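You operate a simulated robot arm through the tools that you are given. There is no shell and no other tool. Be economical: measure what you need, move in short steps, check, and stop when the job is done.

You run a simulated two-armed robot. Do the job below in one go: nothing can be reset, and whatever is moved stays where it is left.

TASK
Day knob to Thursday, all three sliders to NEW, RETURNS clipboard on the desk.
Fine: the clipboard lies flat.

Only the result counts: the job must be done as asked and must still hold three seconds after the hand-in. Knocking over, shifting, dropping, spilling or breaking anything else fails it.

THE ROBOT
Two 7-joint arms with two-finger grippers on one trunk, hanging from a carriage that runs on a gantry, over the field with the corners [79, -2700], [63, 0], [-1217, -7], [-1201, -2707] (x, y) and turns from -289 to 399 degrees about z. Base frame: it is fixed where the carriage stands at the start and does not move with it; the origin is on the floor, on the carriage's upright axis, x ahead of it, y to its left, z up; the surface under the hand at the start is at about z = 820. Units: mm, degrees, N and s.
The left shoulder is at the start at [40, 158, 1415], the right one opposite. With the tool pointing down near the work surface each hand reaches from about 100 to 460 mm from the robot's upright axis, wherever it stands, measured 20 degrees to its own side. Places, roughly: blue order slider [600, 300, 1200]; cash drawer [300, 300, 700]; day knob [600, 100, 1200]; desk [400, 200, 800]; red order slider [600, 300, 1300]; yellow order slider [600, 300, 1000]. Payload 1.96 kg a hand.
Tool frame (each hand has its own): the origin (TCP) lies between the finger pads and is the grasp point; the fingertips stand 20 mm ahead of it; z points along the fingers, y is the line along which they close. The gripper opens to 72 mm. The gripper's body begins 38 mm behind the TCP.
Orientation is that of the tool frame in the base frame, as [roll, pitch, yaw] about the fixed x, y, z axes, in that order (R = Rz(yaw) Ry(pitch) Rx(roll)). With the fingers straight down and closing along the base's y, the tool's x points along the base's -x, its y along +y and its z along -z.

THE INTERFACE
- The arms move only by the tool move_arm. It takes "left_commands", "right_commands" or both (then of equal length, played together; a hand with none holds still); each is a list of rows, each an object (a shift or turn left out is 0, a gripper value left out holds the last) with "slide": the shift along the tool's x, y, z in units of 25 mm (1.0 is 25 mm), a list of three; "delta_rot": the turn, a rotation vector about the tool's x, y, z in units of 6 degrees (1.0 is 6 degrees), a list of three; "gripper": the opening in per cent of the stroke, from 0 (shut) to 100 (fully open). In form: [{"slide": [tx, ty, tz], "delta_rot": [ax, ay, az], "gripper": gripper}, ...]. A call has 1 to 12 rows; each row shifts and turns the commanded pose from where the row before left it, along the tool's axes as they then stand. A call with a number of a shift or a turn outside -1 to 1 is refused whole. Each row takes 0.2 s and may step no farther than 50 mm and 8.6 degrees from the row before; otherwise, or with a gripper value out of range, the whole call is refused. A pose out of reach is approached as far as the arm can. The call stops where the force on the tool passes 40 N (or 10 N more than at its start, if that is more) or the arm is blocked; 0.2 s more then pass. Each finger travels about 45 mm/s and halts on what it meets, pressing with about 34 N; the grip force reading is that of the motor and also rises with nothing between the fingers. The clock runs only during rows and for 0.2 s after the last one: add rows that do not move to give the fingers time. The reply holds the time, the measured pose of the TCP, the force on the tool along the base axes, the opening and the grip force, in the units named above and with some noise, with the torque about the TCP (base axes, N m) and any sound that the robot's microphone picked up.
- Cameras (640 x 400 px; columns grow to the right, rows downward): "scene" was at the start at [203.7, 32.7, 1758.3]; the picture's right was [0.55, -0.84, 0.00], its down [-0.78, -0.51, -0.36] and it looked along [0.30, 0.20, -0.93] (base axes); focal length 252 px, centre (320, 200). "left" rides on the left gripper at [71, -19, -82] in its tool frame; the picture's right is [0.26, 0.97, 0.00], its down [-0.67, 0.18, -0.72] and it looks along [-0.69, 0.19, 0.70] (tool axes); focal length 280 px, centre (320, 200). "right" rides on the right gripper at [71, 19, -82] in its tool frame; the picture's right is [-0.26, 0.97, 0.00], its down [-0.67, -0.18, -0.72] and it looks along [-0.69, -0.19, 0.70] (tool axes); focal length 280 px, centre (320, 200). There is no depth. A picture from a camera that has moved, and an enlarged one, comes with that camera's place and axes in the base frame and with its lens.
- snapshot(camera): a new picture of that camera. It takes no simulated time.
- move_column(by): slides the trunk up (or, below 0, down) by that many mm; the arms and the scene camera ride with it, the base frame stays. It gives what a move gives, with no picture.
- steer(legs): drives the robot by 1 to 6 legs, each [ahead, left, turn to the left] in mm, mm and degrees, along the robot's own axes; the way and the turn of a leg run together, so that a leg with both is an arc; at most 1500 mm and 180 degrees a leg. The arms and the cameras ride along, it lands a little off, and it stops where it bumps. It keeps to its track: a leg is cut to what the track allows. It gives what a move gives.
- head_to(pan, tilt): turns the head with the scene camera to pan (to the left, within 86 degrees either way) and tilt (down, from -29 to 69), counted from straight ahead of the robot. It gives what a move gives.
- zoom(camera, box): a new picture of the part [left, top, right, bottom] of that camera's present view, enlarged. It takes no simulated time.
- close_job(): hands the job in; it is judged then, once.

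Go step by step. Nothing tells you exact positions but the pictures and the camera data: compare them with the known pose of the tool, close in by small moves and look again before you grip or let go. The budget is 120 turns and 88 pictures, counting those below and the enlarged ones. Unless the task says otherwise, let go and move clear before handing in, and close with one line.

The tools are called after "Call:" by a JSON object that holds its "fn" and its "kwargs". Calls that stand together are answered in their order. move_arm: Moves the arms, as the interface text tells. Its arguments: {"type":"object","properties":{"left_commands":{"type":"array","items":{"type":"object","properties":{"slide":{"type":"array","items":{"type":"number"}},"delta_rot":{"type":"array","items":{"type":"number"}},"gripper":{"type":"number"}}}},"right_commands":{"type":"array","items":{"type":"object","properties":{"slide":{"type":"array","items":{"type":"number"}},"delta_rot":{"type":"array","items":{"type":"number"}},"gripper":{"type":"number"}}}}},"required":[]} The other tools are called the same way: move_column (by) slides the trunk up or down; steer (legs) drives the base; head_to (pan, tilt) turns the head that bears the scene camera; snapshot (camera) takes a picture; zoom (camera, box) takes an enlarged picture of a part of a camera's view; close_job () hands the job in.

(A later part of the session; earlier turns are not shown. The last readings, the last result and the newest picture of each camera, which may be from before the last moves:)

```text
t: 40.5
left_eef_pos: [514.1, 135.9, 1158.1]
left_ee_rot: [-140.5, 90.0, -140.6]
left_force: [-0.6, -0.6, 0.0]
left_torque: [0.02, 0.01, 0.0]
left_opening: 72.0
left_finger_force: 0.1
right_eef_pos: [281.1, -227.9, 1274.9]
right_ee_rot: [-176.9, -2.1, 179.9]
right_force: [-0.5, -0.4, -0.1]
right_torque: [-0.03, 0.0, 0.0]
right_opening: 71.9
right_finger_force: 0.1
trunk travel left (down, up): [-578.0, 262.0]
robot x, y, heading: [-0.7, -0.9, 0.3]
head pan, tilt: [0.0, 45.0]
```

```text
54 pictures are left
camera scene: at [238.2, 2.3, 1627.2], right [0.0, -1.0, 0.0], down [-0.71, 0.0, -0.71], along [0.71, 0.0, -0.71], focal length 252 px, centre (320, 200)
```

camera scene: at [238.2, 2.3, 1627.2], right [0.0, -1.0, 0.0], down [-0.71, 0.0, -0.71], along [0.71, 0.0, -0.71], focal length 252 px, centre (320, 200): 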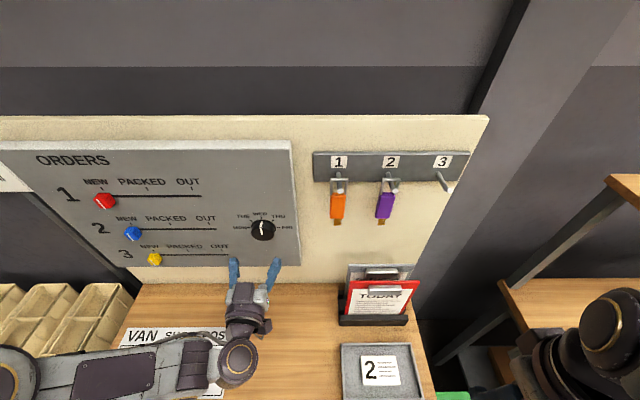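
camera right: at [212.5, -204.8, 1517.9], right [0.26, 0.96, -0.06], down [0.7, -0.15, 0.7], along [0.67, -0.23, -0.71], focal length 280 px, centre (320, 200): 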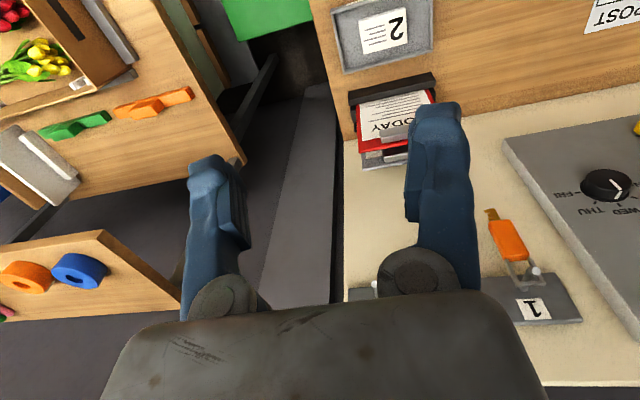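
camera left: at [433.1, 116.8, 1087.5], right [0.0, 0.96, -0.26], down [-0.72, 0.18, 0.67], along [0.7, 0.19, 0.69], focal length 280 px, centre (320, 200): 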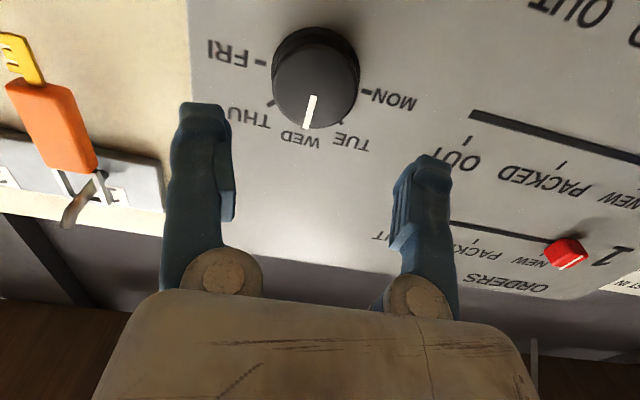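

The knob is about 51 mm across at (600, 133, 1159). I'll shift 3 mm and advance with the jaws fully open.

Call:
{"fn": "move_arm", "kwargs": {"left_commands": [{"slide": [0, -0.12, 0]}, {"slide": [0, 0, 0.8]}, {"slide": [0, 0, 0.8]}, {}]}}

Call:
{"fn": "snapshot", "kwargs": {"camera": "left"}}

Call:
{"fn": "zoom", "kwargs": {"camera": "scene", "box": [200, 180, 320, 280]}}

```text
t: 41.5
left_eef_pos: [553.1, 132.3, 1157.9]
left_ee_rot: [14.5, 89.9, 14.5]
left_force: [0.1, -0.1, 0.0]
left_torque: [-0.02, -0.01, 0.0]
left_opening: 72.0
left_finger_force: 0.0
right_eef_pos: [280.9, -227.6, 1275.1]
right_ee_rot: [-176.9, -2.0, 179.9]
right_force: [0.0, -0.5, 0.9]
right_torque: [0.02, 0.01, -0.02]
right_opening: 72.1
right_finger_force: 0.1
trunk travel left (down, up): [-578.0, 262.0]
robot x, y, heading: [1.2, -2.2, 0.2]
head pan, tilt: [0.0, 45.0]
```

```text
53 pictures are left
camera left: at [472.6, 113.2, 1087.3], right [0.0, 0.97, -0.26], down [-0.72, 0.18, 0.67], along [0.7, 0.19, 0.69], focal length 280 px, centre (320, 200)
```

left: 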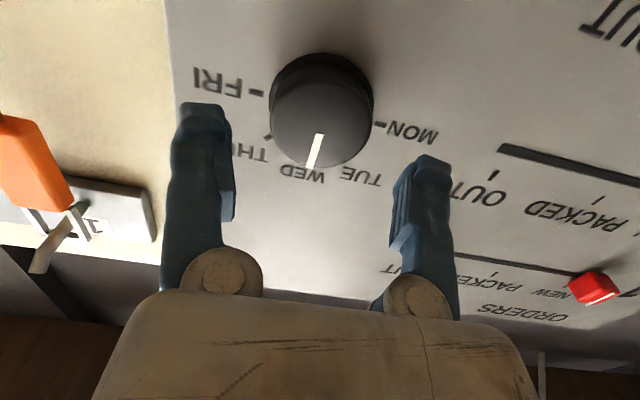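

```text
4.00 times, centred on (260, 230) of scene
camera zoom: at [238.2, 2.2, 1627.2], right [0.0, -1.0, 0.0], down [-0.71, 0.0, -0.71], along [0.71, 0.0, -0.71], focal length 1008 px, centre (560, 80)
```

zoom: 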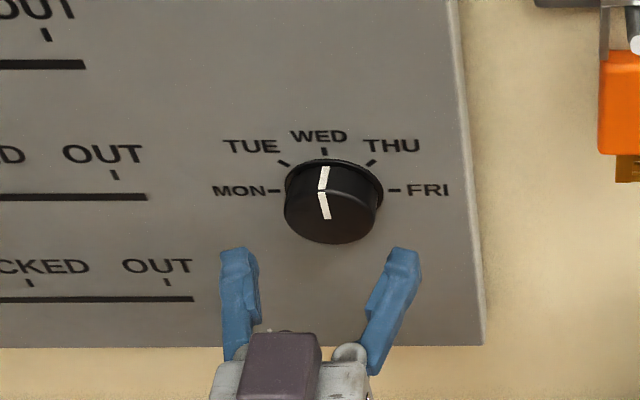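

The jaws are centred on the knob (axis at u=320). I'll advance and grip.

Call:
{"fn": "move_arm", "kwargs": {"left_commands": [{"slide": [0, 0, 0.75]}, {"slide": [0, 0, 0.75]}, {}, {"gripper": 0}, {}, {}, {}]}}

Call:
{"fn": "snapshot", "kwargs": {"camera": "left"}}

```text
t: 43.1
left_eef_pos: [592.3, 134.4, 1158.5]
left_ee_rot: [89.9, 89.9, 89.8]
left_force: [2.2, 4.9, -1.5]
left_torque: [-0.01, -0.02, 0.25]
left_opening: 51.0
left_finger_force: 40.1
right_eef_pos: [281.1, -227.9, 1275.1]
right_ee_rot: [-176.9, -1.9, 179.9]
right_force: [0.5, 0.4, 0.3]
right_torque: [0.02, 0.0, 0.01]
right_opening: 71.9
right_finger_force: 0.0
trunk travel left (down, up): [-578.0, 262.0]
robot x, y, heading: [4.0, 0.4, -0.2]
head pan, tilt: [0.0, 45.0]
```

```text
51 pictures are left
camera left: at [510.5, 114.3, 1087.6], right [0.0, 0.97, -0.26], down [-0.72, 0.18, 0.67], along [0.7, 0.19, 0.69], focal length 280 px, centre (320, 200)
```

left: 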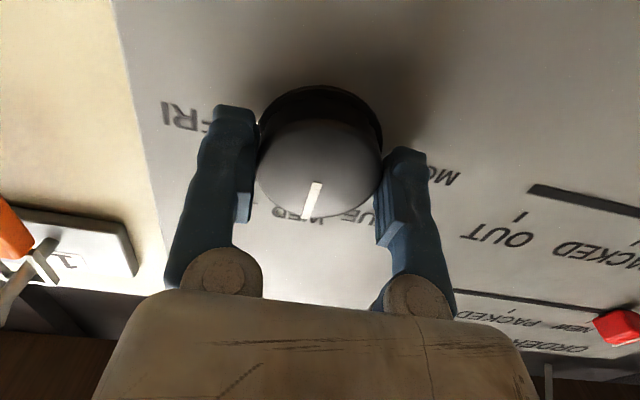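

The knob is gripped. I'll turn it 45° clockwise about tool z.

Call:
{"fn": "move_arm", "kwargs": {"left_commands": [{"delta_rot": [0, 0, 0.75]}, {"delta_rot": [0, 0, 0.75]}, {"delta_rot": [0, 0, 0.75]}, {"delta_rot": [0, 0, 0.75]}, {"delta_rot": [0, 0, 0.75]}, {"delta_rot": [0, 0, 0.75]}, {"delta_rot": [0, 0, 0.75]}, {"delta_rot": [0, 0, 0.75]}, {"delta_rot": [0, 0, 0.75]}, {"delta_rot": [0, 0, 0.75]}, {}]}}

Call:
{"fn": "snapshot", "kwargs": {"camera": "left"}}

Call:
{"fn": "zoom", "kwargs": {"camera": "scene", "box": [200, 180, 320, 280]}}

```text
t: 45.5
left_eef_pos: [593.0, 135.4, 1158.4]
left_ee_rot: [89.9, 44.8, 89.9]
left_force: [-9.2, 10.9, 16.0]
left_torque: [-0.05, -0.27, 0.25]
left_opening: 51.2
left_finger_force: 40.0
right_eef_pos: [279.1, -227.0, 1275.0]
right_ee_rot: [-177.0, -1.9, 179.9]
right_force: [0.1, 0.4, 0.0]
right_torque: [0.05, 0.0, 0.02]
right_opening: 71.9
right_finger_force: 0.1
trunk travel left (down, up): [-578.0, 262.0]
robot x, y, heading: [1.5, -3.6, -0.2]
head pan, tilt: [0.0, 45.0]
```

```text
50 pictures are left
camera left: at [510.7, 171.5, 1095.2], right [0.0, 0.87, 0.5], down [-0.72, -0.35, 0.6], along [0.7, -0.36, 0.62], focal length 280 px, centre (320, 200)
```

left: 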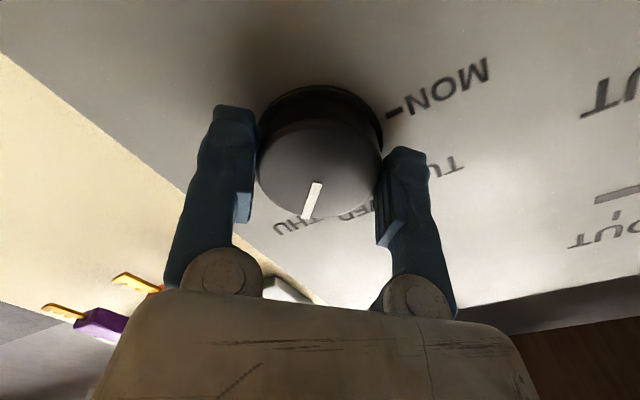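

```text
4.00 times, centred on (260, 230) of scene
camera zoom: at [238.1, 3.2, 1627.2], right [0.0, -1.0, 0.0], down [-0.71, 0.0, -0.71], along [0.71, 0.0, -0.71], focal length 1008 px, centre (560, 80)
```

zoom: 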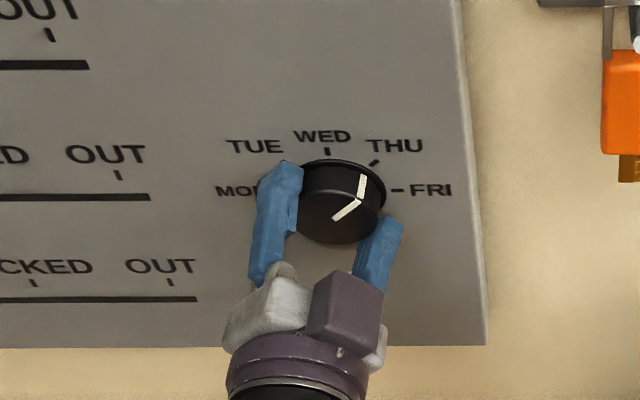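

The knob followed to THU. I'll release, back off and check.

Call:
{"fn": "move_arm", "kwargs": {"left_commands": [{"gripper": 100}, {}, {}, {}, {"slide": [0, 0, -1]}, {"slide": [0, 0, -1]}, {"slide": [0, 0, -1]}, {"slide": [0, 0, -1]}, {}]}}

Call:
{"fn": "snapshot", "kwargs": {"camera": "left"}}

Call:
{"fn": "zoom", "kwargs": {"camera": "scene", "box": [200, 180, 320, 280]}}

```text
t: 47.5
left_eef_pos: [492.2, 134.1, 1158.0]
left_ee_rot: [89.9, 45.0, 90.1]
left_force: [-0.5, -0.3, 0.9]
left_torque: [0.0, 0.0, -0.04]
left_opening: 72.0
left_finger_force: 0.0
right_eef_pos: [280.0, -229.0, 1275.1]
right_ee_rot: [-176.9, -2.0, 179.9]
right_force: [-0.3, -0.1, -0.1]
right_torque: [0.01, -0.01, -0.02]
right_opening: 72.0
right_finger_force: 0.0
trunk travel left (down, up): [-578.0, 262.0]
robot x, y, heading: [-0.3, 3.1, -0.1]
head pan, tilt: [0.0, 45.0]
```

```text
48 pictures are left
camera left: at [409.8, 168.6, 1094.4], right [0.0, 0.87, 0.5], down [-0.72, -0.35, 0.61], along [0.7, -0.36, 0.62], focal length 280 px, centre (320, 200)
```

left: 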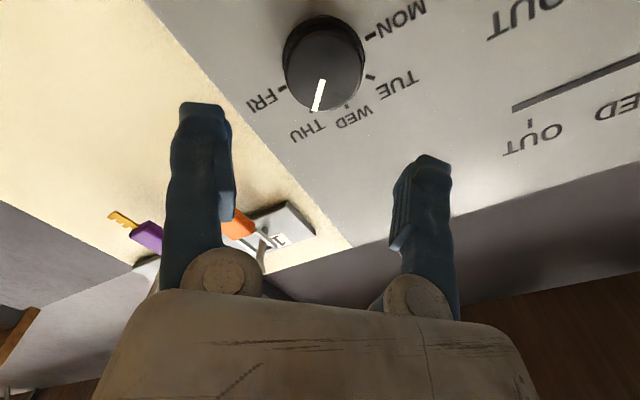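

```text
4.00 times, centred on (260, 230) of scene
camera zoom: at [238.2, 2.2, 1627.2], right [0.0, -1.0, 0.0], down [-0.71, 0.0, -0.71], along [0.71, 0.0, -0.71], focal length 1008 px, centre (560, 80)
```

zoom: 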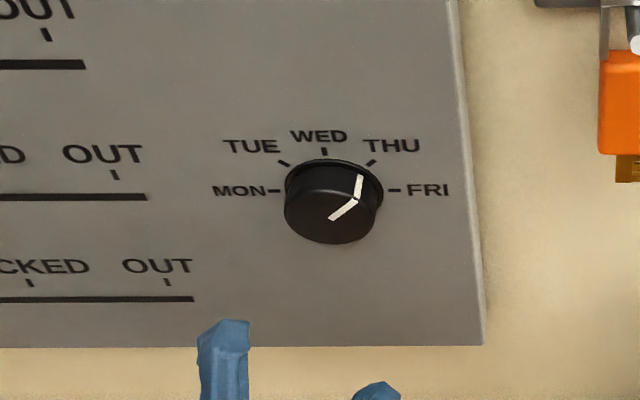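

The knob reads THU. Next is the RETURNS clipboard, so I need exact geometry of the rack and the keys above it.

Call:
{"fn": "snapshot", "kwargs": {"camera": "right"}}

Call:
{"fn": "zoom", "kwargs": {"camera": "scene", "box": [290, 140, 480, 340]}}

```text
46 pictures are left
camera right: at [212.6, -204.8, 1357.9], right [0.26, 0.96, -0.06], down [0.7, -0.15, 0.7], along [0.67, -0.23, -0.71], focal length 280 px, centre (320, 200)
```

right: 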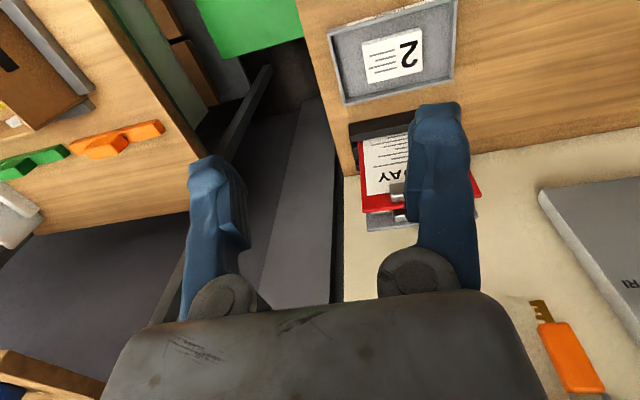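

```text
2.00 times, centred on (385, 240) of scene
camera zoom: at [238.2, 2.2, 1627.2], right [0.0, -1.0, 0.0], down [-0.71, 0.0, -0.71], along [0.71, 0.0, -0.71], focal length 504 px, centre (190, 120)
```

zoom: 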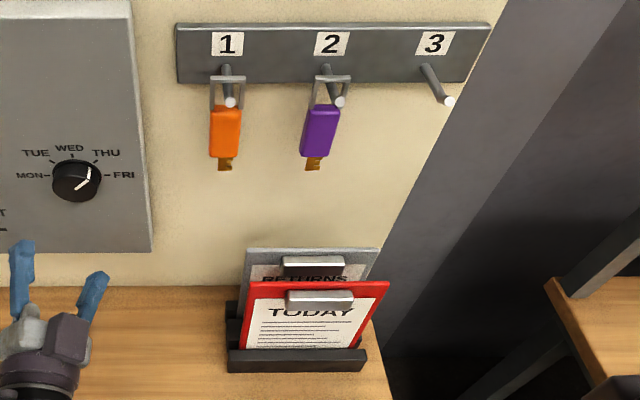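

I'll turn the left hand to point toward −y. From there it can view the rack from the side and later take RETURNS by its left edge. First I undo the roll and back off.

Call:
{"fn": "move_arm", "kwargs": {"left_commands": [{"slide": [0, 0, -0.4], "delta_rot": [0, 0, -1]}, {"slide": [0, 0, -0.4], "delta_rot": [0, 0, -1]}, {"slide": [0, 0, -0.4], "delta_rot": [0, 0, -1]}, {"slide": [0, 0, -0.4], "delta_rot": [0, 0, -1]}, {"slide": [0, 0, -0.4], "delta_rot": [0, 0, -1]}, {"slide": [0, 0, -0.4], "delta_rot": [0, 0, -1]}, {"slide": [0, 0, -0.4], "delta_rot": [0, 0, -1]}, {"delta_rot": [0, 0, -0.5]}, {}]}}

Call:
{"fn": "move_arm", "kwargs": {"left_commands": [{"delta_rot": [1, 0, 0]}, {"delta_rot": [1, 0, 0]}, {"delta_rot": [1, 0, 0]}, {"delta_rot": [1, 0, 0]}, {"delta_rot": [1, 0, 0]}, {"delta_rot": [1, 0, 0]}, {"delta_rot": [1, 0, 0]}, {"delta_rot": [1, 0, 0]}, {}]}}

Call:
{"fn": "snapshot", "kwargs": {"camera": "left"}}

Call:
{"fn": "snapshot", "kwargs": {"camera": "scene"}}

```text
t: 49.5
left_eef_pos: [421.9, 133.2, 1157.6]
left_ee_rot: [-79.8, 89.9, -79.9]
left_force: [-0.3, 0.6, -0.3]
left_torque: [0.01, 0.0, -0.02]
left_opening: 72.2
left_finger_force: 0.1
right_eef_pos: [280.7, -226.9, 1274.0]
right_ee_rot: [-176.9, -1.9, 179.9]
right_force: [-1.0, 0.4, 0.7]
right_torque: [-0.02, -0.02, 0.0]
right_opening: 72.0
right_finger_force: 0.0
trunk travel left (down, up): [-578.0, 262.0]
robot x, y, heading: [3.7, 3.7, -0.2]
head pan, tilt: [0.0, 45.0]
```

```text
t: 51.5
left_eef_pos: [422.1, 132.1, 1157.7]
left_ee_rot: [-158.7, 89.9, 162.2]
left_force: [-0.4, 0.5, 0.5]
left_torque: [0.0, -0.05, 0.0]
left_opening: 72.0
left_finger_force: 0.0
left hand out of reach, approached as far as the arm can: row 7, 8
right_eef_pos: [280.8, -227.9, 1275.3]
right_ee_rot: [-177.0, -1.9, 179.8]
right_force: [-0.7, 0.0, -1.0]
right_torque: [0.0, 0.01, -0.01]
right_opening: 71.9
right_finger_force: 0.0
trunk travel left (down, up): [-578.0, 262.0]
robot x, y, heading: [0.4, -0.8, 0.2]
head pan, tilt: [0.0, 45.0]
```

```text
44 pictures are left
camera left: at [346.5, 169.1, 1087.2], right [0.61, 0.75, -0.26], down [-0.44, 0.59, 0.67], along [0.66, -0.29, 0.69], focal length 280 px, centre (320, 200)
```

left: 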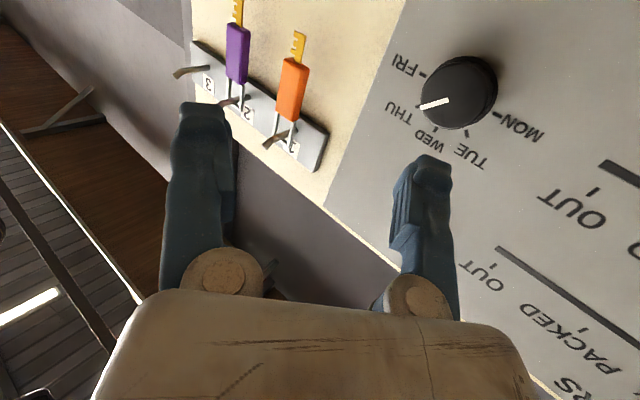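

```text
43 pictures are left
camera scene: at [238.2, 2.2, 1627.2], right [0.0, -1.0, 0.0], down [-0.71, 0.0, -0.71], along [0.71, 0.0, -0.71], focal length 252 px, centre (320, 200)
```

scene: 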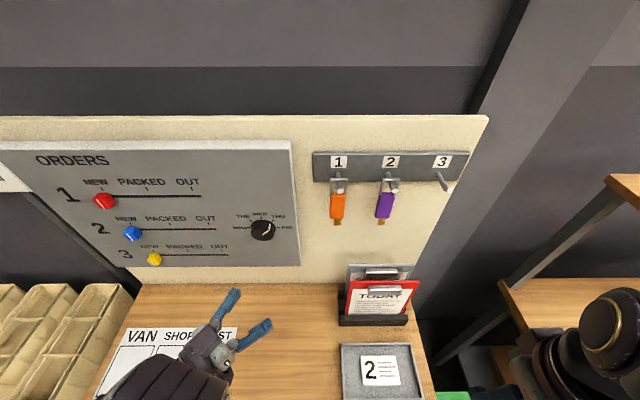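

The wrist can't yaw that far while level. I'll go through the pointing-down pose instead: undo the yaw, then pitch down.

Call:
{"fn": "move_arm", "kwargs": {"left_commands": [{"delta_rot": [-1, 0, 0]}, {"delta_rot": [-1, 0, 0]}, {"delta_rot": [-1, 0, 0]}, {"delta_rot": [-1, 0, 0]}, {"delta_rot": [-1, 0, 0]}, {"delta_rot": [-1, 0, 0]}, {"delta_rot": [-0.52, 0, 0]}, {}]}}

Call:
{"fn": "move_arm", "kwargs": {"left_commands": [{"delta_rot": [0, 1, 0]}, {"delta_rot": [0, 1, 0]}, {"delta_rot": [0, 1, 0]}, {"delta_rot": [0, 1, 0]}, {"delta_rot": [0, 1, 0]}, {"delta_rot": [0, 1, 0]}, {"delta_rot": [0, 1, 0]}, {"delta_rot": [0, 1, 0]}, {"delta_rot": [0, 1, 0]}, {"delta_rot": [0, 1, 0]}, {"delta_rot": [0, 1, 0]}, {"delta_rot": [0, 1, 0]}]}}

```text
t: 53.3
left_eef_pos: [421.7, 133.1, 1157.7]
left_ee_rot: [-100.9, 90.0, -100.7]
left_force: [-0.2, 0.8, -0.6]
left_torque: [0.01, -0.05, -0.04]
left_opening: 72.0
left_finger_force: 0.0
right_eef_pos: [280.1, -227.4, 1275.1]
right_ee_rot: [-176.9, -2.1, 179.9]
right_force: [-0.1, 0.4, -0.4]
right_torque: [-0.06, -0.01, 0.02]
right_opening: 71.9
right_finger_force: 0.1
trunk travel left (down, up): [-578.0, 262.0]
robot x, y, heading: [-1.2, -2.6, 0.1]
head pan, tilt: [0.0, 45.0]
```

```text
t: 55.9
left_eef_pos: [421.1, 126.6, 1160.2]
left_ee_rot: [180.0, 49.4, 179.6]
left_force: [0.3, -0.4, -0.2]
left_torque: [0.0, -0.01, 0.01]
left_opening: 72.1
left_finger_force: 0.1
left hand out of reach, approached as far as the arm can: row 7, 8, 9, 10, 11, 12
right_eef_pos: [281.2, -228.3, 1274.6]
right_ee_rot: [-176.9, -2.0, 179.9]
right_force: [-0.6, -0.2, -0.4]
right_torque: [0.02, 0.01, 0.02]
right_opening: 71.8
right_finger_force: 0.2
trunk travel left (down, up): [-578.0, 262.0]
robot x, y, heading: [1.5, 0.4, 0.1]
head pan, tilt: [0.0, 45.0]
```

Too cramped there. I'll move left and a bit lower while finishing the pitch.

Call:
{"fn": "move_arm", "kwargs": {"left_commands": [{"slide": [0.2, 1, 0.15]}, {"slide": [0.2, 1, 0.15]}, {"slide": [0.2, 1, 0.15]}, {"slide": [0.2, 1, 0.15], "delta_rot": [0, 1, 0]}, {"slide": [0.2, 1, 0.15], "delta_rot": [0, 1, 0]}, {"slide": [0.2, 1, 0.15], "delta_rot": [0, 1, 0]}, {"slide": [0, 1, 0], "delta_rot": [0, 1, 0]}, {"delta_rot": [0, 1, 0]}, {"delta_rot": [0, 1, 0]}, {"delta_rot": [0, 1, 0]}, {"delta_rot": [0, 1, 0]}, {}]}}

Call:
{"fn": "snapshot", "kwargs": {"camera": "scene"}}

```text
t: 58.5
left_eef_pos: [354.4, 108.5, 922.3]
left_ee_rot: [179.7, 1.5, 179.6]
left_force: [0.2, -0.6, 0.2]
left_torque: [0.0, 0.04, 0.02]
left_opening: 71.9
left_finger_force: 0.1
left hand out of reach, approached as far as the arm can: row 3, 4, 5, 6, 7, 8, 9, 10, 11
right_eef_pos: [280.7, -228.2, 1274.2]
right_ee_rot: [-176.9, -2.0, 179.9]
right_force: [-0.5, -1.1, -0.8]
right_torque: [0.03, 0.02, 0.03]
right_opening: 72.0
right_finger_force: 0.1
trunk travel left (down, up): [-578.0, 262.0]
robot x, y, heading: [0.7, 1.6, -0.0]
head pan, tilt: [0.0, 45.0]
```

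```text
42 pictures are left
camera scene: at [238.2, 2.2, 1627.2], right [0.0, -1.0, 0.0], down [-0.71, 0.0, -0.71], along [0.71, 0.0, -0.71], focal length 252 px, centre (320, 200)
```

scene: 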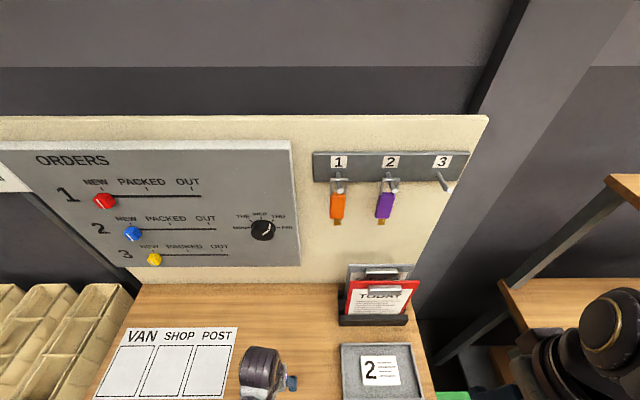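

The hand is now pointing down at (354, 108, 922). Next I yaw it 90° so that the jaws close along x.

Call:
{"fn": "move_arm", "kwargs": {"left_commands": [{"slide": [0, 0, -0.5], "delta_rot": [0, 0, 1]}, {"slide": [0, 0, -0.5], "delta_rot": [0, 0, 1]}, {"slide": [0, 0, -0.5], "delta_rot": [0, 0, 1]}, {"slide": [0, 0, -0.5], "delta_rot": [0, 0, 1]}, {"delta_rot": [0, 0, 1]}, {"delta_rot": [0, 0, 1]}, {"delta_rot": [0, 0, 1]}, {"delta_rot": [0, 0, 1]}, {"delta_rot": [0, 0, 1]}, {"delta_rot": [0, 0, 1]}, {"delta_rot": [0, 0, 1]}, {"delta_rot": [0, 0, 1]}]}}

Call:
{"fn": "move_arm", "kwargs": {"left_commands": [{"delta_rot": [0, 0, 1]}, {"delta_rot": [0, 0, 1]}, {"delta_rot": [0, 0, 1]}, {}]}}

Call:
{"fn": "snapshot", "kwargs": {"camera": "left"}}

```text
t: 59.6
left_eef_pos: [324.2, 42.9, 927.5]
left_ee_rot: [179.3, 1.7, 155.6]
left_force: [1.5, -6.0, -8.8]
left_torque: [0.36, -0.6, 0.49]
left_opening: 72.0
left_finger_force: 0.0
left hand out of reach, approached as far as the arm can: row 1, 2, 3, 4, 5
right_eef_pos: [280.9, -227.8, 1274.6]
right_ee_rot: [-176.9, -2.1, 179.9]
right_force: [0.0, -0.2, -0.3]
right_torque: [0.01, -0.01, 0.02]
right_opening: 71.8
right_finger_force: 0.1
trunk travel left (down, up): [-578.0, 262.0]
robot x, y, heading: [3.2, 1.0, 0.0]
head pan, tilt: [0.0, 45.0]
stopped in row 5 (left hand): the force on the tool passed its limit at 53 N (the readings are from after the stop); the commanded pose is now the measured one
```

```text
t: 59.9
left_eef_pos: [323.5, 40.4, 927.5]
left_ee_rot: [179.2, 1.8, 154.4]
left_force: [1.9, -7.5, -11.1]
left_torque: [0.42, -0.7, 0.54]
left_opening: 71.9
left_finger_force: 0.0
left hand out of reach, approached as far as the arm can: row 1
right_eef_pos: [280.2, -228.5, 1275.8]
right_ee_rot: [-176.9, -2.1, 179.9]
right_force: [0.9, 0.1, 0.2]
right_torque: [-0.02, 0.02, 0.03]
right_opening: 71.8
right_finger_force: 0.0
trunk travel left (down, up): [-578.0, 262.0]
robot x, y, heading: [-3.9, 0.6, 0.1]
head pan, tilt: [0.0, 45.0]
stopped in row 1 (left hand): the force on the tool passed its limit at 54 N (the readings are from after the stop); the commanded pose is now the measured one
```

```text
41 pictures are left
camera left: at [248.0, 54.2, 1006.5], right [0.18, 0.98, 0.0], down [0.66, -0.13, 0.74], along [0.73, -0.13, -0.67], focal length 280 px, centre (320, 200)
```

left: 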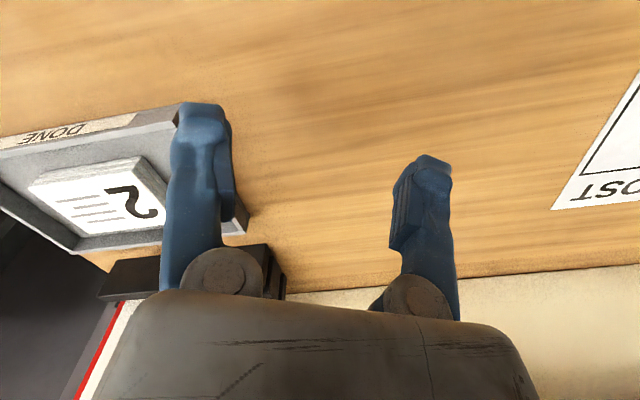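

Something is touching the hand. I'll look down before moving on.

Call:
{"fn": "head_to", "kwargs": {"pan": 0, "tilt": 69}}

Call:
{"fn": "snapshot", "kwargs": {"camera": "scene"}}

```text
t: 60.8
left_eef_pos: [323.1, 40.3, 926.0]
left_ee_rot: [179.2, 1.7, 154.3]
left_force: [-2.1, -12.8, -13.9]
left_torque: [0.8, -1.47, 1.1]
left_opening: 72.4
left_finger_force: 0.0
right_eef_pos: [280.3, -228.1, 1273.6]
right_ee_rot: [-176.9, -1.9, 180.0]
right_force: [-0.2, -0.4, -0.4]
right_torque: [-0.02, 0.0, 0.01]
right_opening: 72.3
right_finger_force: 0.1
trunk travel left (down, up): [-578.0, 262.0]
robot x, y, heading: [-0.6, 0.4, 0.4]
head pan, tilt: [0.0, 68.8]
```

```text
40 pictures are left
camera scene: at [212.9, 2.2, 1598.4], right [0.0, -1.0, 0.0], down [-0.93, 0.0, -0.36], along [0.36, 0.0, -0.93], focal length 252 px, centre (320, 200)
```

scene: 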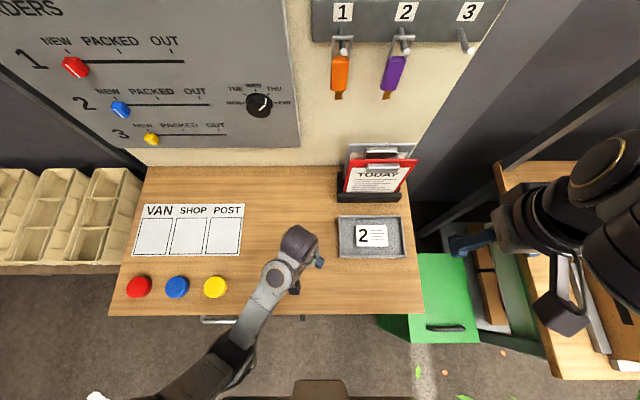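

Call:
{"fn": "zoom", "kwargs": {"camera": "scene", "box": [140, 200, 420, 400]}}

```text
2.00 times, centred on (280, 300) of scene
camera zoom: at [212.9, 2.2, 1598.4], right [0.0, -1.0, 0.0], down [-0.93, 0.0, -0.36], along [0.36, 0.0, -0.93], focal length 504 px, centre (400, 0)
```

zoom: 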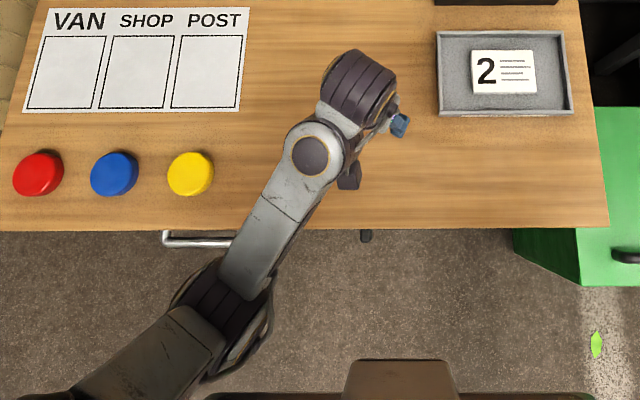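

Nothing in the scene is touched, so it looks like the wrist folding against the forearm. I'll move out and up to unfold.

Call:
{"fn": "move_arm", "kwargs": {"left_commands": [{"slide": [-0.46, 0.89, -0.4]}, {"slide": [-0.46, 0.89, -0.4]}, {"slide": [-0.46, 0.89, -0.4]}, {"slide": [-0.46, 0.89, -0.4]}, {}]}}

```text
t: 61.1
left_eef_pos: [327.2, 42.4, 930.2]
left_ee_rot: [179.0, 2.3, 154.6]
left_force: [1.1, -15.6, -16.4]
left_torque: [0.99, -1.27, 1.22]
left_opening: 72.1
left_finger_force: 0.0
left hand out of reach, approached as far as the arm can: row 1
right_eef_pos: [281.1, -228.4, 1275.7]
right_ee_rot: [-176.9, -1.9, 179.9]
right_force: [0.2, -0.8, 0.1]
right_torque: [-0.02, -0.01, 0.01]
right_opening: 71.9
right_finger_force: 0.0
trunk travel left (down, up): [-578.0, 262.0]
robot x, y, heading: [4.6, -0.6, 0.0]
head pan, tilt: [0.0, 68.8]
stopped in row 1 (left hand): the force on the tool passed its limit at 50 N (the readings are from after the stop); the commanded pose is now the measured one
```

Call:
{"fn": "move_arm", "kwargs": {"left_commands": [{"slide": [0, -0.3, 0.2], "delta_rot": [0, 0, -0.5]}, {"slide": [0, -0.3, 0.2], "delta_rot": [0, 0, -0.5]}, {"delta_rot": [0, 0, -0.5]}, {"delta_rot": [0, 0, -0.5]}, {}]}}

```text
t: 62.3
left_eef_pos: [321.0, 29.7, 919.1]
left_ee_rot: [179.5, 2.2, 166.6]
left_force: [-0.4, 1.0, 0.4]
left_torque: [0.01, 0.0, 0.0]
left_opening: 72.1
left_finger_force: 0.0
right_eef_pos: [280.6, -227.7, 1276.0]
right_ee_rot: [-176.9, -2.0, 180.0]
right_force: [-0.4, -0.2, -0.9]
right_torque: [0.02, -0.04, 0.01]
right_opening: 72.1
right_finger_force: 0.0
trunk travel left (down, up): [-578.0, 262.0]
robot x, y, heading: [1.2, 1.9, -0.1]
head pan, tilt: [0.0, 68.8]
```

It's free now. The right arm is better placed for the top edge, gripping right of the clip and clear of the purple key. First I'll get the left arm up and out of the way.

Call:
{"fn": "move_arm", "kwargs": {"left_commands": [{"slide": [0, 0.3, -0.6]}, {"slide": [0, 0.3, -0.6]}, {"slide": [0, 0.3, -0.6]}, {"slide": [0, 0.3, -0.6]}, {}]}}

Call:
{"fn": "snapshot", "kwargs": {"camera": "scene"}}

```text
t: 63.5
left_eef_pos: [333.3, 45.2, 932.4]
left_ee_rot: [179.4, 2.3, 166.6]
left_force: [-0.1, -0.4, 0.2]
left_torque: [-0.01, 0.0, -0.02]
left_opening: 72.0
left_finger_force: 0.0
left hand out of reach, approached as far as the arm can: row 2, 3, 4
right_eef_pos: [282.0, -227.9, 1274.4]
right_ee_rot: [-176.9, -2.0, -180.0]
right_force: [-0.2, -0.8, -0.2]
right_torque: [0.0, -0.03, -0.01]
right_opening: 71.8
right_finger_force: 0.1
trunk travel left (down, up): [-578.0, 262.0]
robot x, y, heading: [-4.5, -3.2, 0.1]
head pan, tilt: [0.0, 68.8]
```

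```text
38 pictures are left
camera scene: at [212.8, 2.2, 1598.3], right [0.0, -1.0, 0.0], down [-0.93, 0.0, -0.36], along [0.36, 0.0, -0.93], focal length 252 px, centre (320, 200)
```

scene: 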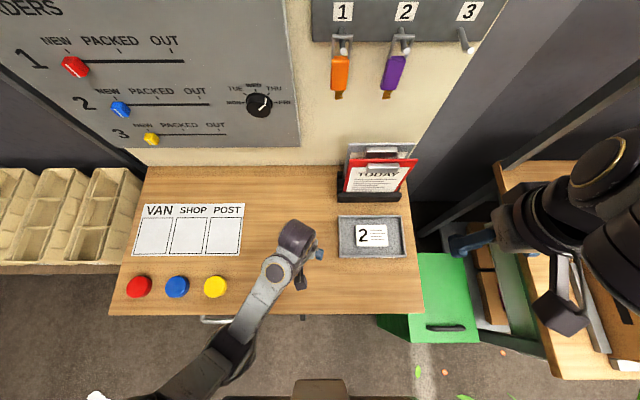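

Call:
{"fn": "move_arm", "kwargs": {"left_commands": [{"slide": [0, 0, -0.1], "delta_rot": [0, -1, 0]}, {"slide": [0, 0, -0.1], "delta_rot": [0, -1, 0]}, {"slide": [-0.2, 0, -0.2], "delta_rot": [0, -1, 0]}, {"slide": [-0.2, 0, -0.2], "delta_rot": [0, -1, 0]}, {"slide": [-0.2, 0, -0.2], "delta_rot": [0, -1, 0]}, {"slide": [-0.2, 0, -0.2], "delta_rot": [0, -1, 0]}, {"slide": [-0.4, 0, -0.2], "delta_rot": [0, -1, 0]}, {"slide": [-0.4, 0, -0.2], "delta_rot": [0, -1, 0]}, {"slide": [-0.6, 0, -0.2], "delta_rot": [0, -1, 0]}, {"slide": [-0.6, 0, -0.2], "delta_rot": [0, -1, 0]}, {}]}}

```text
t: 65.9
left_eef_pos: [361.6, 38.1, 1013.9]
left_ee_rot: [178.7, 62.3, 165.5]
left_force: [-0.1, -0.6, 0.0]
left_torque: [-0.01, 0.0, -0.02]
left_opening: 72.1
left_finger_force: 0.0
right_eef_pos: [281.5, -227.6, 1274.1]
right_ee_rot: [-176.9, -2.0, 179.9]
right_force: [0.5, -0.5, 0.3]
right_torque: [0.0, 0.04, 0.01]
right_opening: 72.2
right_finger_force: 0.1
trunk travel left (down, up): [-578.0, 262.0]
robot x, y, heading: [-0.3, 3.1, 0.1]
head pan, tilt: [0.0, 68.8]
```

Call:
{"fn": "move_arm", "kwargs": {"left_commands": [{"slide": [-0.8, 0.5, 0], "delta_rot": [0, -1, 0]}, {"slide": [-0.8, 0.5, 0], "delta_rot": [0, -1, 0]}, {"slide": [-0.8, 0.8, 0], "delta_rot": [0, -1, 0]}, {"slide": [-0.8, 0.8, 0], "delta_rot": [0, -1, 0]}, {"slide": [-0.8, 1, 0]}, {"slide": [-0.8, 1, 0]}, {"slide": [-0.8, 1, 0]}, {"slide": [-0.8, 1, 0]}, {"slide": [-0.8, 1, 0]}, {"slide": [-0.8, 1, 0]}, {"slide": [-0.8, 1, 0]}, {}]}}

Call:
{"fn": "snapshot", "kwargs": {"camera": "scene"}}

```text
t: 68.5
left_eef_pos: [449.0, 259.6, 1232.4]
left_ee_rot: [170.4, 86.0, 157.0]
left_force: [-0.4, 0.5, -0.6]
left_torque: [0.0, 0.0, -0.01]
left_opening: 71.9
left_finger_force: 0.2
right_eef_pos: [280.8, -227.3, 1273.7]
right_ee_rot: [-176.9, -2.1, 179.9]
right_force: [0.7, 1.4, -0.2]
right_torque: [0.02, 0.02, 0.01]
right_opening: 72.0
right_finger_force: 0.0
trunk travel left (down, up): [-578.0, 262.0]
robot x, y, heading: [-1.3, 2.4, -0.0]
head pan, tilt: [0.0, 68.8]
```

```text
37 pictures are left
camera scene: at [212.8, 2.2, 1598.3], right [0.0, -1.0, 0.0], down [-0.93, 0.0, -0.36], along [0.36, 0.0, -0.93], focal length 252 px, centre (320, 200)
```

scene: 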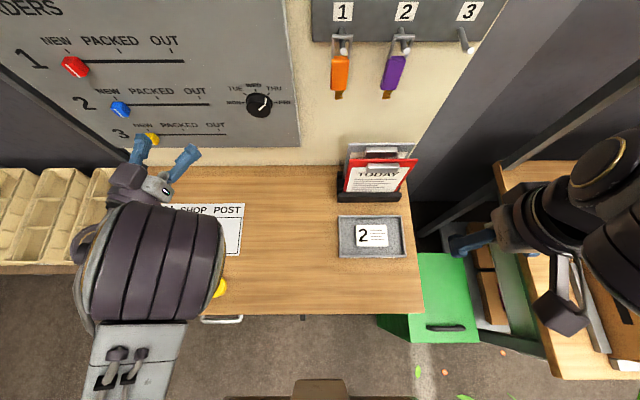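

The left arm is clear. Now I yaw the right hand so its jaws close along x with the camera on the −y side, and retract the left hand a little.

Call:
{"fn": "move_arm", "kwargs": {"left_commands": [{"slide": [0, 0.5, -0.5]}, {"slide": [0, 0.5, -0.5]}, {"slide": [0, 0.5, -0.5]}, {"slide": [0, 0.5, -0.5]}, {}, {}, {}, {}], "right_commands": [{"delta_rot": [0, 0, -1]}, {"delta_rot": [0, 0, -1]}, {"delta_rot": [0, 0, -1]}, {"delta_rot": [0, 0, -1]}, {"delta_rot": [0, 0, -1]}, {"delta_rot": [0, 0, -1]}, {"delta_rot": [0, 0, -1]}, {"delta_rot": [0, 0, -1]}]}}

Call:
{"fn": "move_arm", "kwargs": {"right_commands": [{"delta_rot": [0, 0, -1]}, {"delta_rot": [0, 0, -1]}, {"delta_rot": [0, 0, -1]}, {"delta_rot": [0, 0, -1]}, {"delta_rot": [0, 0, -1]}, {"delta_rot": [0, 0, -1]}, {"delta_rot": [0, 0, -1]}, {}]}}

Call:
{"fn": "snapshot", "kwargs": {"camera": "right"}}

```text
t: 70.3
left_eef_pos: [414.2, 321.8, 1236.8]
left_ee_rot: [171.3, 86.2, 157.9]
left_force: [-0.1, 0.1, 0.3]
left_torque: [-0.02, 0.03, -0.02]
left_opening: 71.8
left_finger_force: 0.0
right_eef_pos: [280.7, -227.9, 1275.2]
right_ee_rot: [-179.4, -3.5, -131.8]
right_force: [0.5, -0.3, 0.1]
right_torque: [-0.03, 0.01, -0.02]
right_opening: 71.8
right_finger_force: 0.1
trunk travel left (down, up): [-578.0, 262.0]
robot x, y, heading: [0.3, -0.6, 0.1]
head pan, tilt: [0.0, 68.8]
```

```text
t: 72.1
left_eef_pos: [412.9, 321.2, 1236.9]
left_ee_rot: [171.1, 86.1, 157.8]
left_force: [0.0, 0.5, 1.0]
left_torque: [-0.05, -0.02, 0.0]
left_opening: 72.1
left_finger_force: 0.2
right_eef_pos: [280.7, -227.7, 1274.3]
right_ee_rot: [178.0, -3.1, -89.9]
right_force: [0.0, -0.4, -1.0]
right_torque: [-0.02, -0.02, 0.01]
right_opening: 71.8
right_finger_force: 0.0
trunk travel left (down, up): [-578.0, 262.0]
robot x, y, heading: [-0.3, -0.7, 0.1]
head pan, tilt: [0.0, 68.8]
```

```text
36 pictures are left
camera right: at [264.1, -294.9, 1360.8], right [-0.96, 0.26, 0.02], down [0.21, 0.71, 0.67], along [0.16, 0.65, -0.74], focal length 280 px, centre (320, 200)
```

right: 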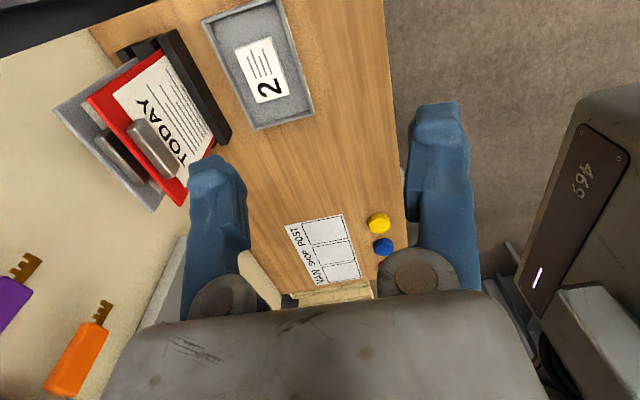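

Call:
{"fn": "zoom", "kwargs": {"camera": "right", "box": [30, 0, 260, 220]}}

```text
1.82 times, centred on (145, 110) of right
camera zoom: at [264.1, -294.9, 1360.8], right [-0.96, 0.26, 0.02], down [0.21, 0.71, 0.67], along [0.16, 0.65, -0.74], focal length 510 px, centre (638, 364)
```

zoom: 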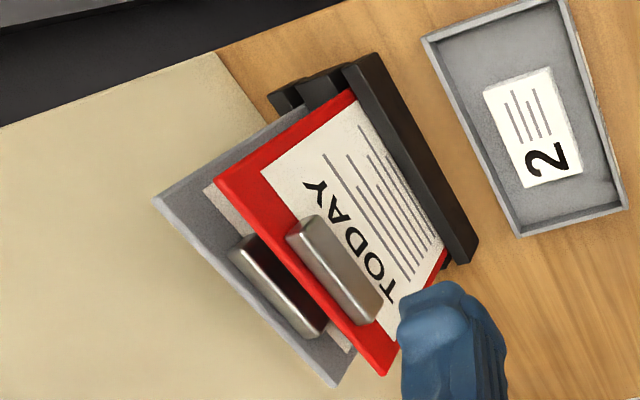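

I get consistent positions. RETURNS' top edge is at x≈565, y −241…−81, z≈1066, with its clip at y −200…−117. TODAY is 46 mm in front. I'll level the hand and extend it partway.

Call:
{"fn": "move_arm", "kwargs": {"right_commands": [{"delta_rot": [0.33, -0.52, 0]}, {"slide": [-0.05, -0.9, 0.66], "gripper": 55}, {"slide": [-0.05, -0.9, 0.66]}, {"slide": [-0.05, -0.9, 0.66]}, {"slide": [-0.05, -0.9, 0.66]}, {"slide": [-0.05, -0.9, 0.66]}, {"slide": [-0.05, -0.9, 0.66]}, {"slide": [-0.05, -0.9, 0.66]}, {"slide": [-0.05, -0.9, 0.66]}, {"slide": [-0.05, -0.9, 0.66]}, {}]}}

Call:
{"fn": "snapshot", "kwargs": {"camera": "right"}}

Call:
{"fn": "snapshot", "kwargs": {"camera": "scene"}}

```text
t: 74.5
left_eef_pos: [412.6, 322.1, 1236.6]
left_ee_rot: [171.1, 86.2, 157.8]
left_force: [0.2, 0.4, 0.9]
left_torque: [0.0, -0.03, -0.01]
left_opening: 71.9
left_finger_force: 0.1
right_eef_pos: [483.9, -217.7, 1126.9]
right_ee_rot: [-179.9, 0.0, -90.0]
right_force: [-0.8, -0.2, -0.6]
right_torque: [0.03, 0.02, 0.0]
right_opening: 39.6
right_finger_force: 0.0
trunk travel left (down, up): [-578.0, 262.0]
robot x, y, heading: [0.6, -0.7, -0.0]
head pan, tilt: [0.0, 68.8]
```

```text
34 pictures are left
camera right: at [464.3, -288.5, 1207.3], right [-0.96, 0.26, 0.0], down [0.18, 0.67, 0.72], along [0.19, 0.69, -0.7], focal length 280 px, centre (320, 200)
```

right: 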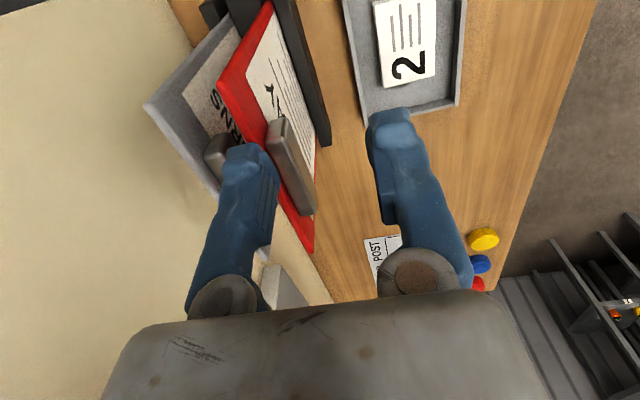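

```text
33 pictures are left
camera scene: at [212.8, 2.2, 1598.3], right [0.0, -1.0, 0.0], down [-0.93, 0.0, -0.36], along [0.36, 0.0, -0.93], focal length 252 px, centre (320, 200)
```

scene: 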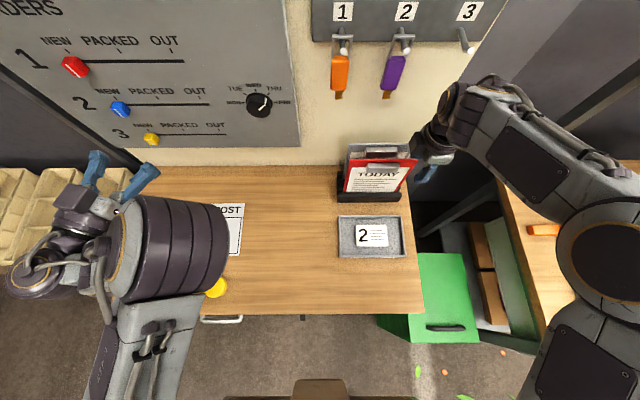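

There is good clearance. I'll move further in above the boards and re-measure.

Call:
{"fn": "move_arm", "kwargs": {"right_commands": [{"slide": [0, -0.93, 0]}, {"slide": [0, -0.93, 0]}, {"slide": [0, -0.93, 0]}, {}]}}

Call:
{"fn": "snapshot", "kwargs": {"camera": "right"}}

Call:
{"fn": "zoom", "kwargs": {"camera": "scene", "box": [320, 0, 520, 220]}}

```text
t: 75.5
left_eef_pos: [410.6, 322.7, 1235.5]
left_ee_rot: [171.4, 86.0, 158.0]
left_force: [-0.4, 0.7, 0.7]
left_torque: [-0.02, 0.0, -0.01]
left_opening: 71.7
left_finger_force: 0.1
right_eef_pos: [549.8, -215.8, 1123.6]
right_ee_rot: [179.7, 0.0, -90.1]
right_force: [-0.4, -0.2, 0.2]
right_torque: [0.03, -0.04, -0.05]
right_opening: 39.6
right_finger_force: 0.2
trunk travel left (down, up): [-578.0, 262.0]
robot x, y, heading: [-2.7, -1.2, -0.2]
head pan, tilt: [0.0, 68.8]
```

```text
32 pictures are left
camera right: at [530.8, -287.3, 1205.6], right [-0.96, 0.26, 0.0], down [0.19, 0.67, 0.72], along [0.19, 0.69, -0.7], focal length 280 px, centre (320, 200)
```

right: 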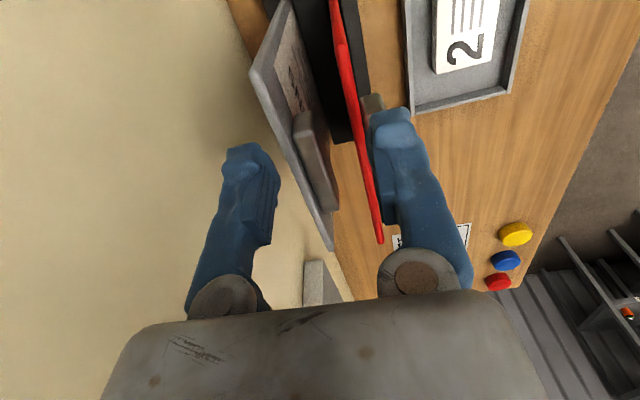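

```text
1.82 times, centred on (420, 110) of scene
camera zoom: at [211.1, 2.6, 1597.7], right [0.0, -1.0, 0.0], down [-0.93, 0.0, -0.36], along [0.36, 0.0, -0.93], focal length 458 px, centre (138, 364)
```

zoom: 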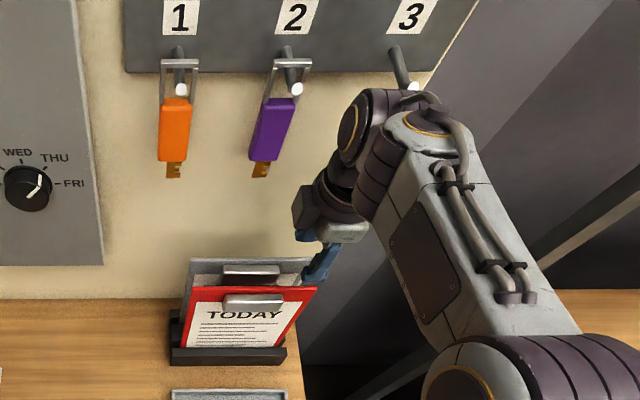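

RETURNS is at x≈575 and TODAY at x≈533. I'll move to x≈569 at z≈1101 and check again before descending.

Call:
{"fn": "move_arm", "kwargs": {"right_commands": [{"slide": [0, -0.4, 0.45]}, {"slide": [0, -0.4, 0.45]}, {}]}}

Call:
{"fn": "snapshot", "kwargs": {"camera": "right"}}

Call:
{"fn": "zoom", "kwargs": {"camera": "scene", "box": [320, 0, 520, 220]}}

```text
t: 76.3
left_eef_pos: [413.0, 321.1, 1236.1]
left_ee_rot: [171.0, 86.2, 157.8]
left_force: [-0.1, 0.2, 0.1]
left_torque: [0.01, 0.02, -0.03]
left_opening: 72.0
left_finger_force: 0.1
right_eef_pos: [573.7, -217.5, 1104.4]
right_ee_rot: [-180.0, 0.0, -90.2]
right_force: [-0.5, 0.5, 0.3]
right_torque: [0.02, 0.02, 0.07]
right_opening: 39.5
right_finger_force: 0.1
trunk travel left (down, up): [-578.0, 262.0]
robot x, y, heading: [1.7, -0.8, 0.0]
head pan, tilt: [0.0, 68.8]
```

```text
30 pictures are left
camera right: at [554.3, -288.8, 1185.8], right [-0.96, 0.26, 0.0], down [0.18, 0.67, 0.72], along [0.19, 0.69, -0.7], focal length 280 px, centre (320, 200)
```

right: 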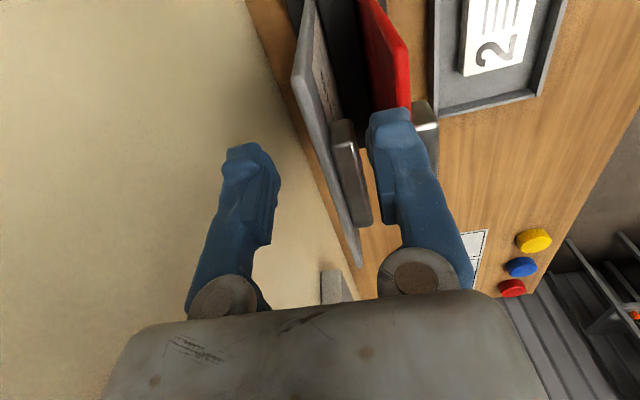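

```text
1.82 times, centred on (420, 110) of scene
camera zoom: at [213.0, 2.1, 1598.4], right [0.0, -1.0, 0.0], down [-0.93, 0.0, -0.36], along [0.36, 0.0, -0.93], focal length 458 px, centre (138, 364)
```

zoom: 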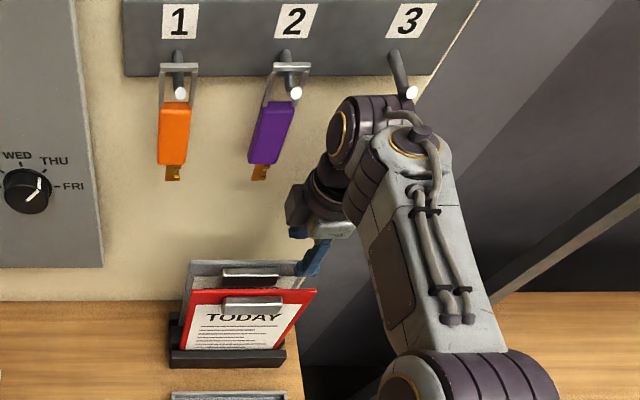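

RETURNS is at x≈577 and TODAY at x≈533, so the front finger fits the gap. I'll descend to z≈1046 and look.

Call:
{"fn": "move_arm", "kwargs": {"right_commands": [{"slide": [0, -0.12, 0]}, {"slide": [0, 0, 0.78]}, {"slide": [0, 0, 0.78]}, {"slide": [0, 0, 0.78]}, {}]}}

Call:
{"fn": "snapshot", "kwargs": {"camera": "right"}}

```text
t: 77.5
left_eef_pos: [412.0, 322.3, 1235.8]
left_ee_rot: [171.0, 86.2, 157.7]
left_force: [-0.2, 1.0, -0.3]
left_torque: [-0.02, 0.0, -0.03]
left_opening: 71.9
left_finger_force: 0.0
right_eef_pos: [574.7, -218.2, 1046.1]
right_ee_rot: [-179.9, 0.0, -90.0]
right_force: [0.5, 0.1, 0.4]
right_torque: [0.0, 0.0, 0.01]
right_opening: 39.5
right_finger_force: 0.0
trunk travel left (down, up): [-578.0, 262.0]
robot x, y, heading: [-0.8, -0.3, -0.2]
head pan, tilt: [0.0, 68.8]
```

```text
28 pictures are left
camera right: at [556.5, -288.7, 1127.9], right [-0.96, 0.26, 0.0], down [0.18, 0.67, 0.72], along [0.19, 0.69, -0.7], focal length 280 px, centre (320, 200)
```

right: 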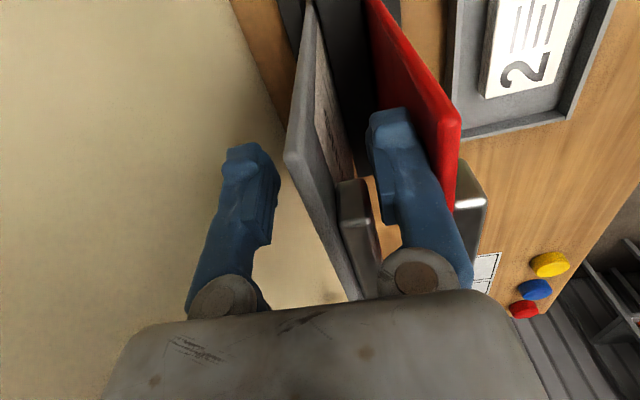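

RETURNS is between the fingers and TODAY is outside. I'll close.

Call:
{"fn": "move_arm", "kwargs": {"right_commands": [{"gripper": 0}, {}, {}, {}]}}

Call:
{"fn": "snapshot", "kwargs": {"camera": "right"}}

```text
t: 78.5
left_eef_pos: [412.3, 320.4, 1236.6]
left_ee_rot: [171.2, 86.2, 157.9]
left_force: [-0.3, 0.2, 0.2]
left_torque: [0.02, 0.0, 0.01]
left_opening: 72.0
left_finger_force: 0.0
right_eef_pos: [575.9, -217.1, 1044.6]
right_ee_rot: [180.0, 0.0, -90.1]
right_force: [-0.8, 0.1, 0.2]
right_torque: [-0.08, -0.03, -0.04]
right_opening: 6.0
right_finger_force: 33.9
trunk travel left (down, up): [-578.0, 262.0]
robot x, y, heading: [-0.3, 0.0, 0.2]
head pan, tilt: [0.0, 68.8]
```

```text
27 pictures are left
camera right: at [556.3, -288.8, 1128.0], right [-0.96, 0.26, 0.0], down [0.18, 0.67, 0.72], along [0.19, 0.69, -0.7], focal length 280 px, centre (320, 200)
```

right: 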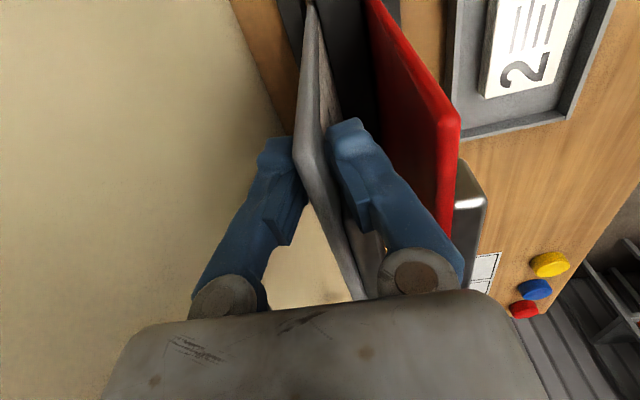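

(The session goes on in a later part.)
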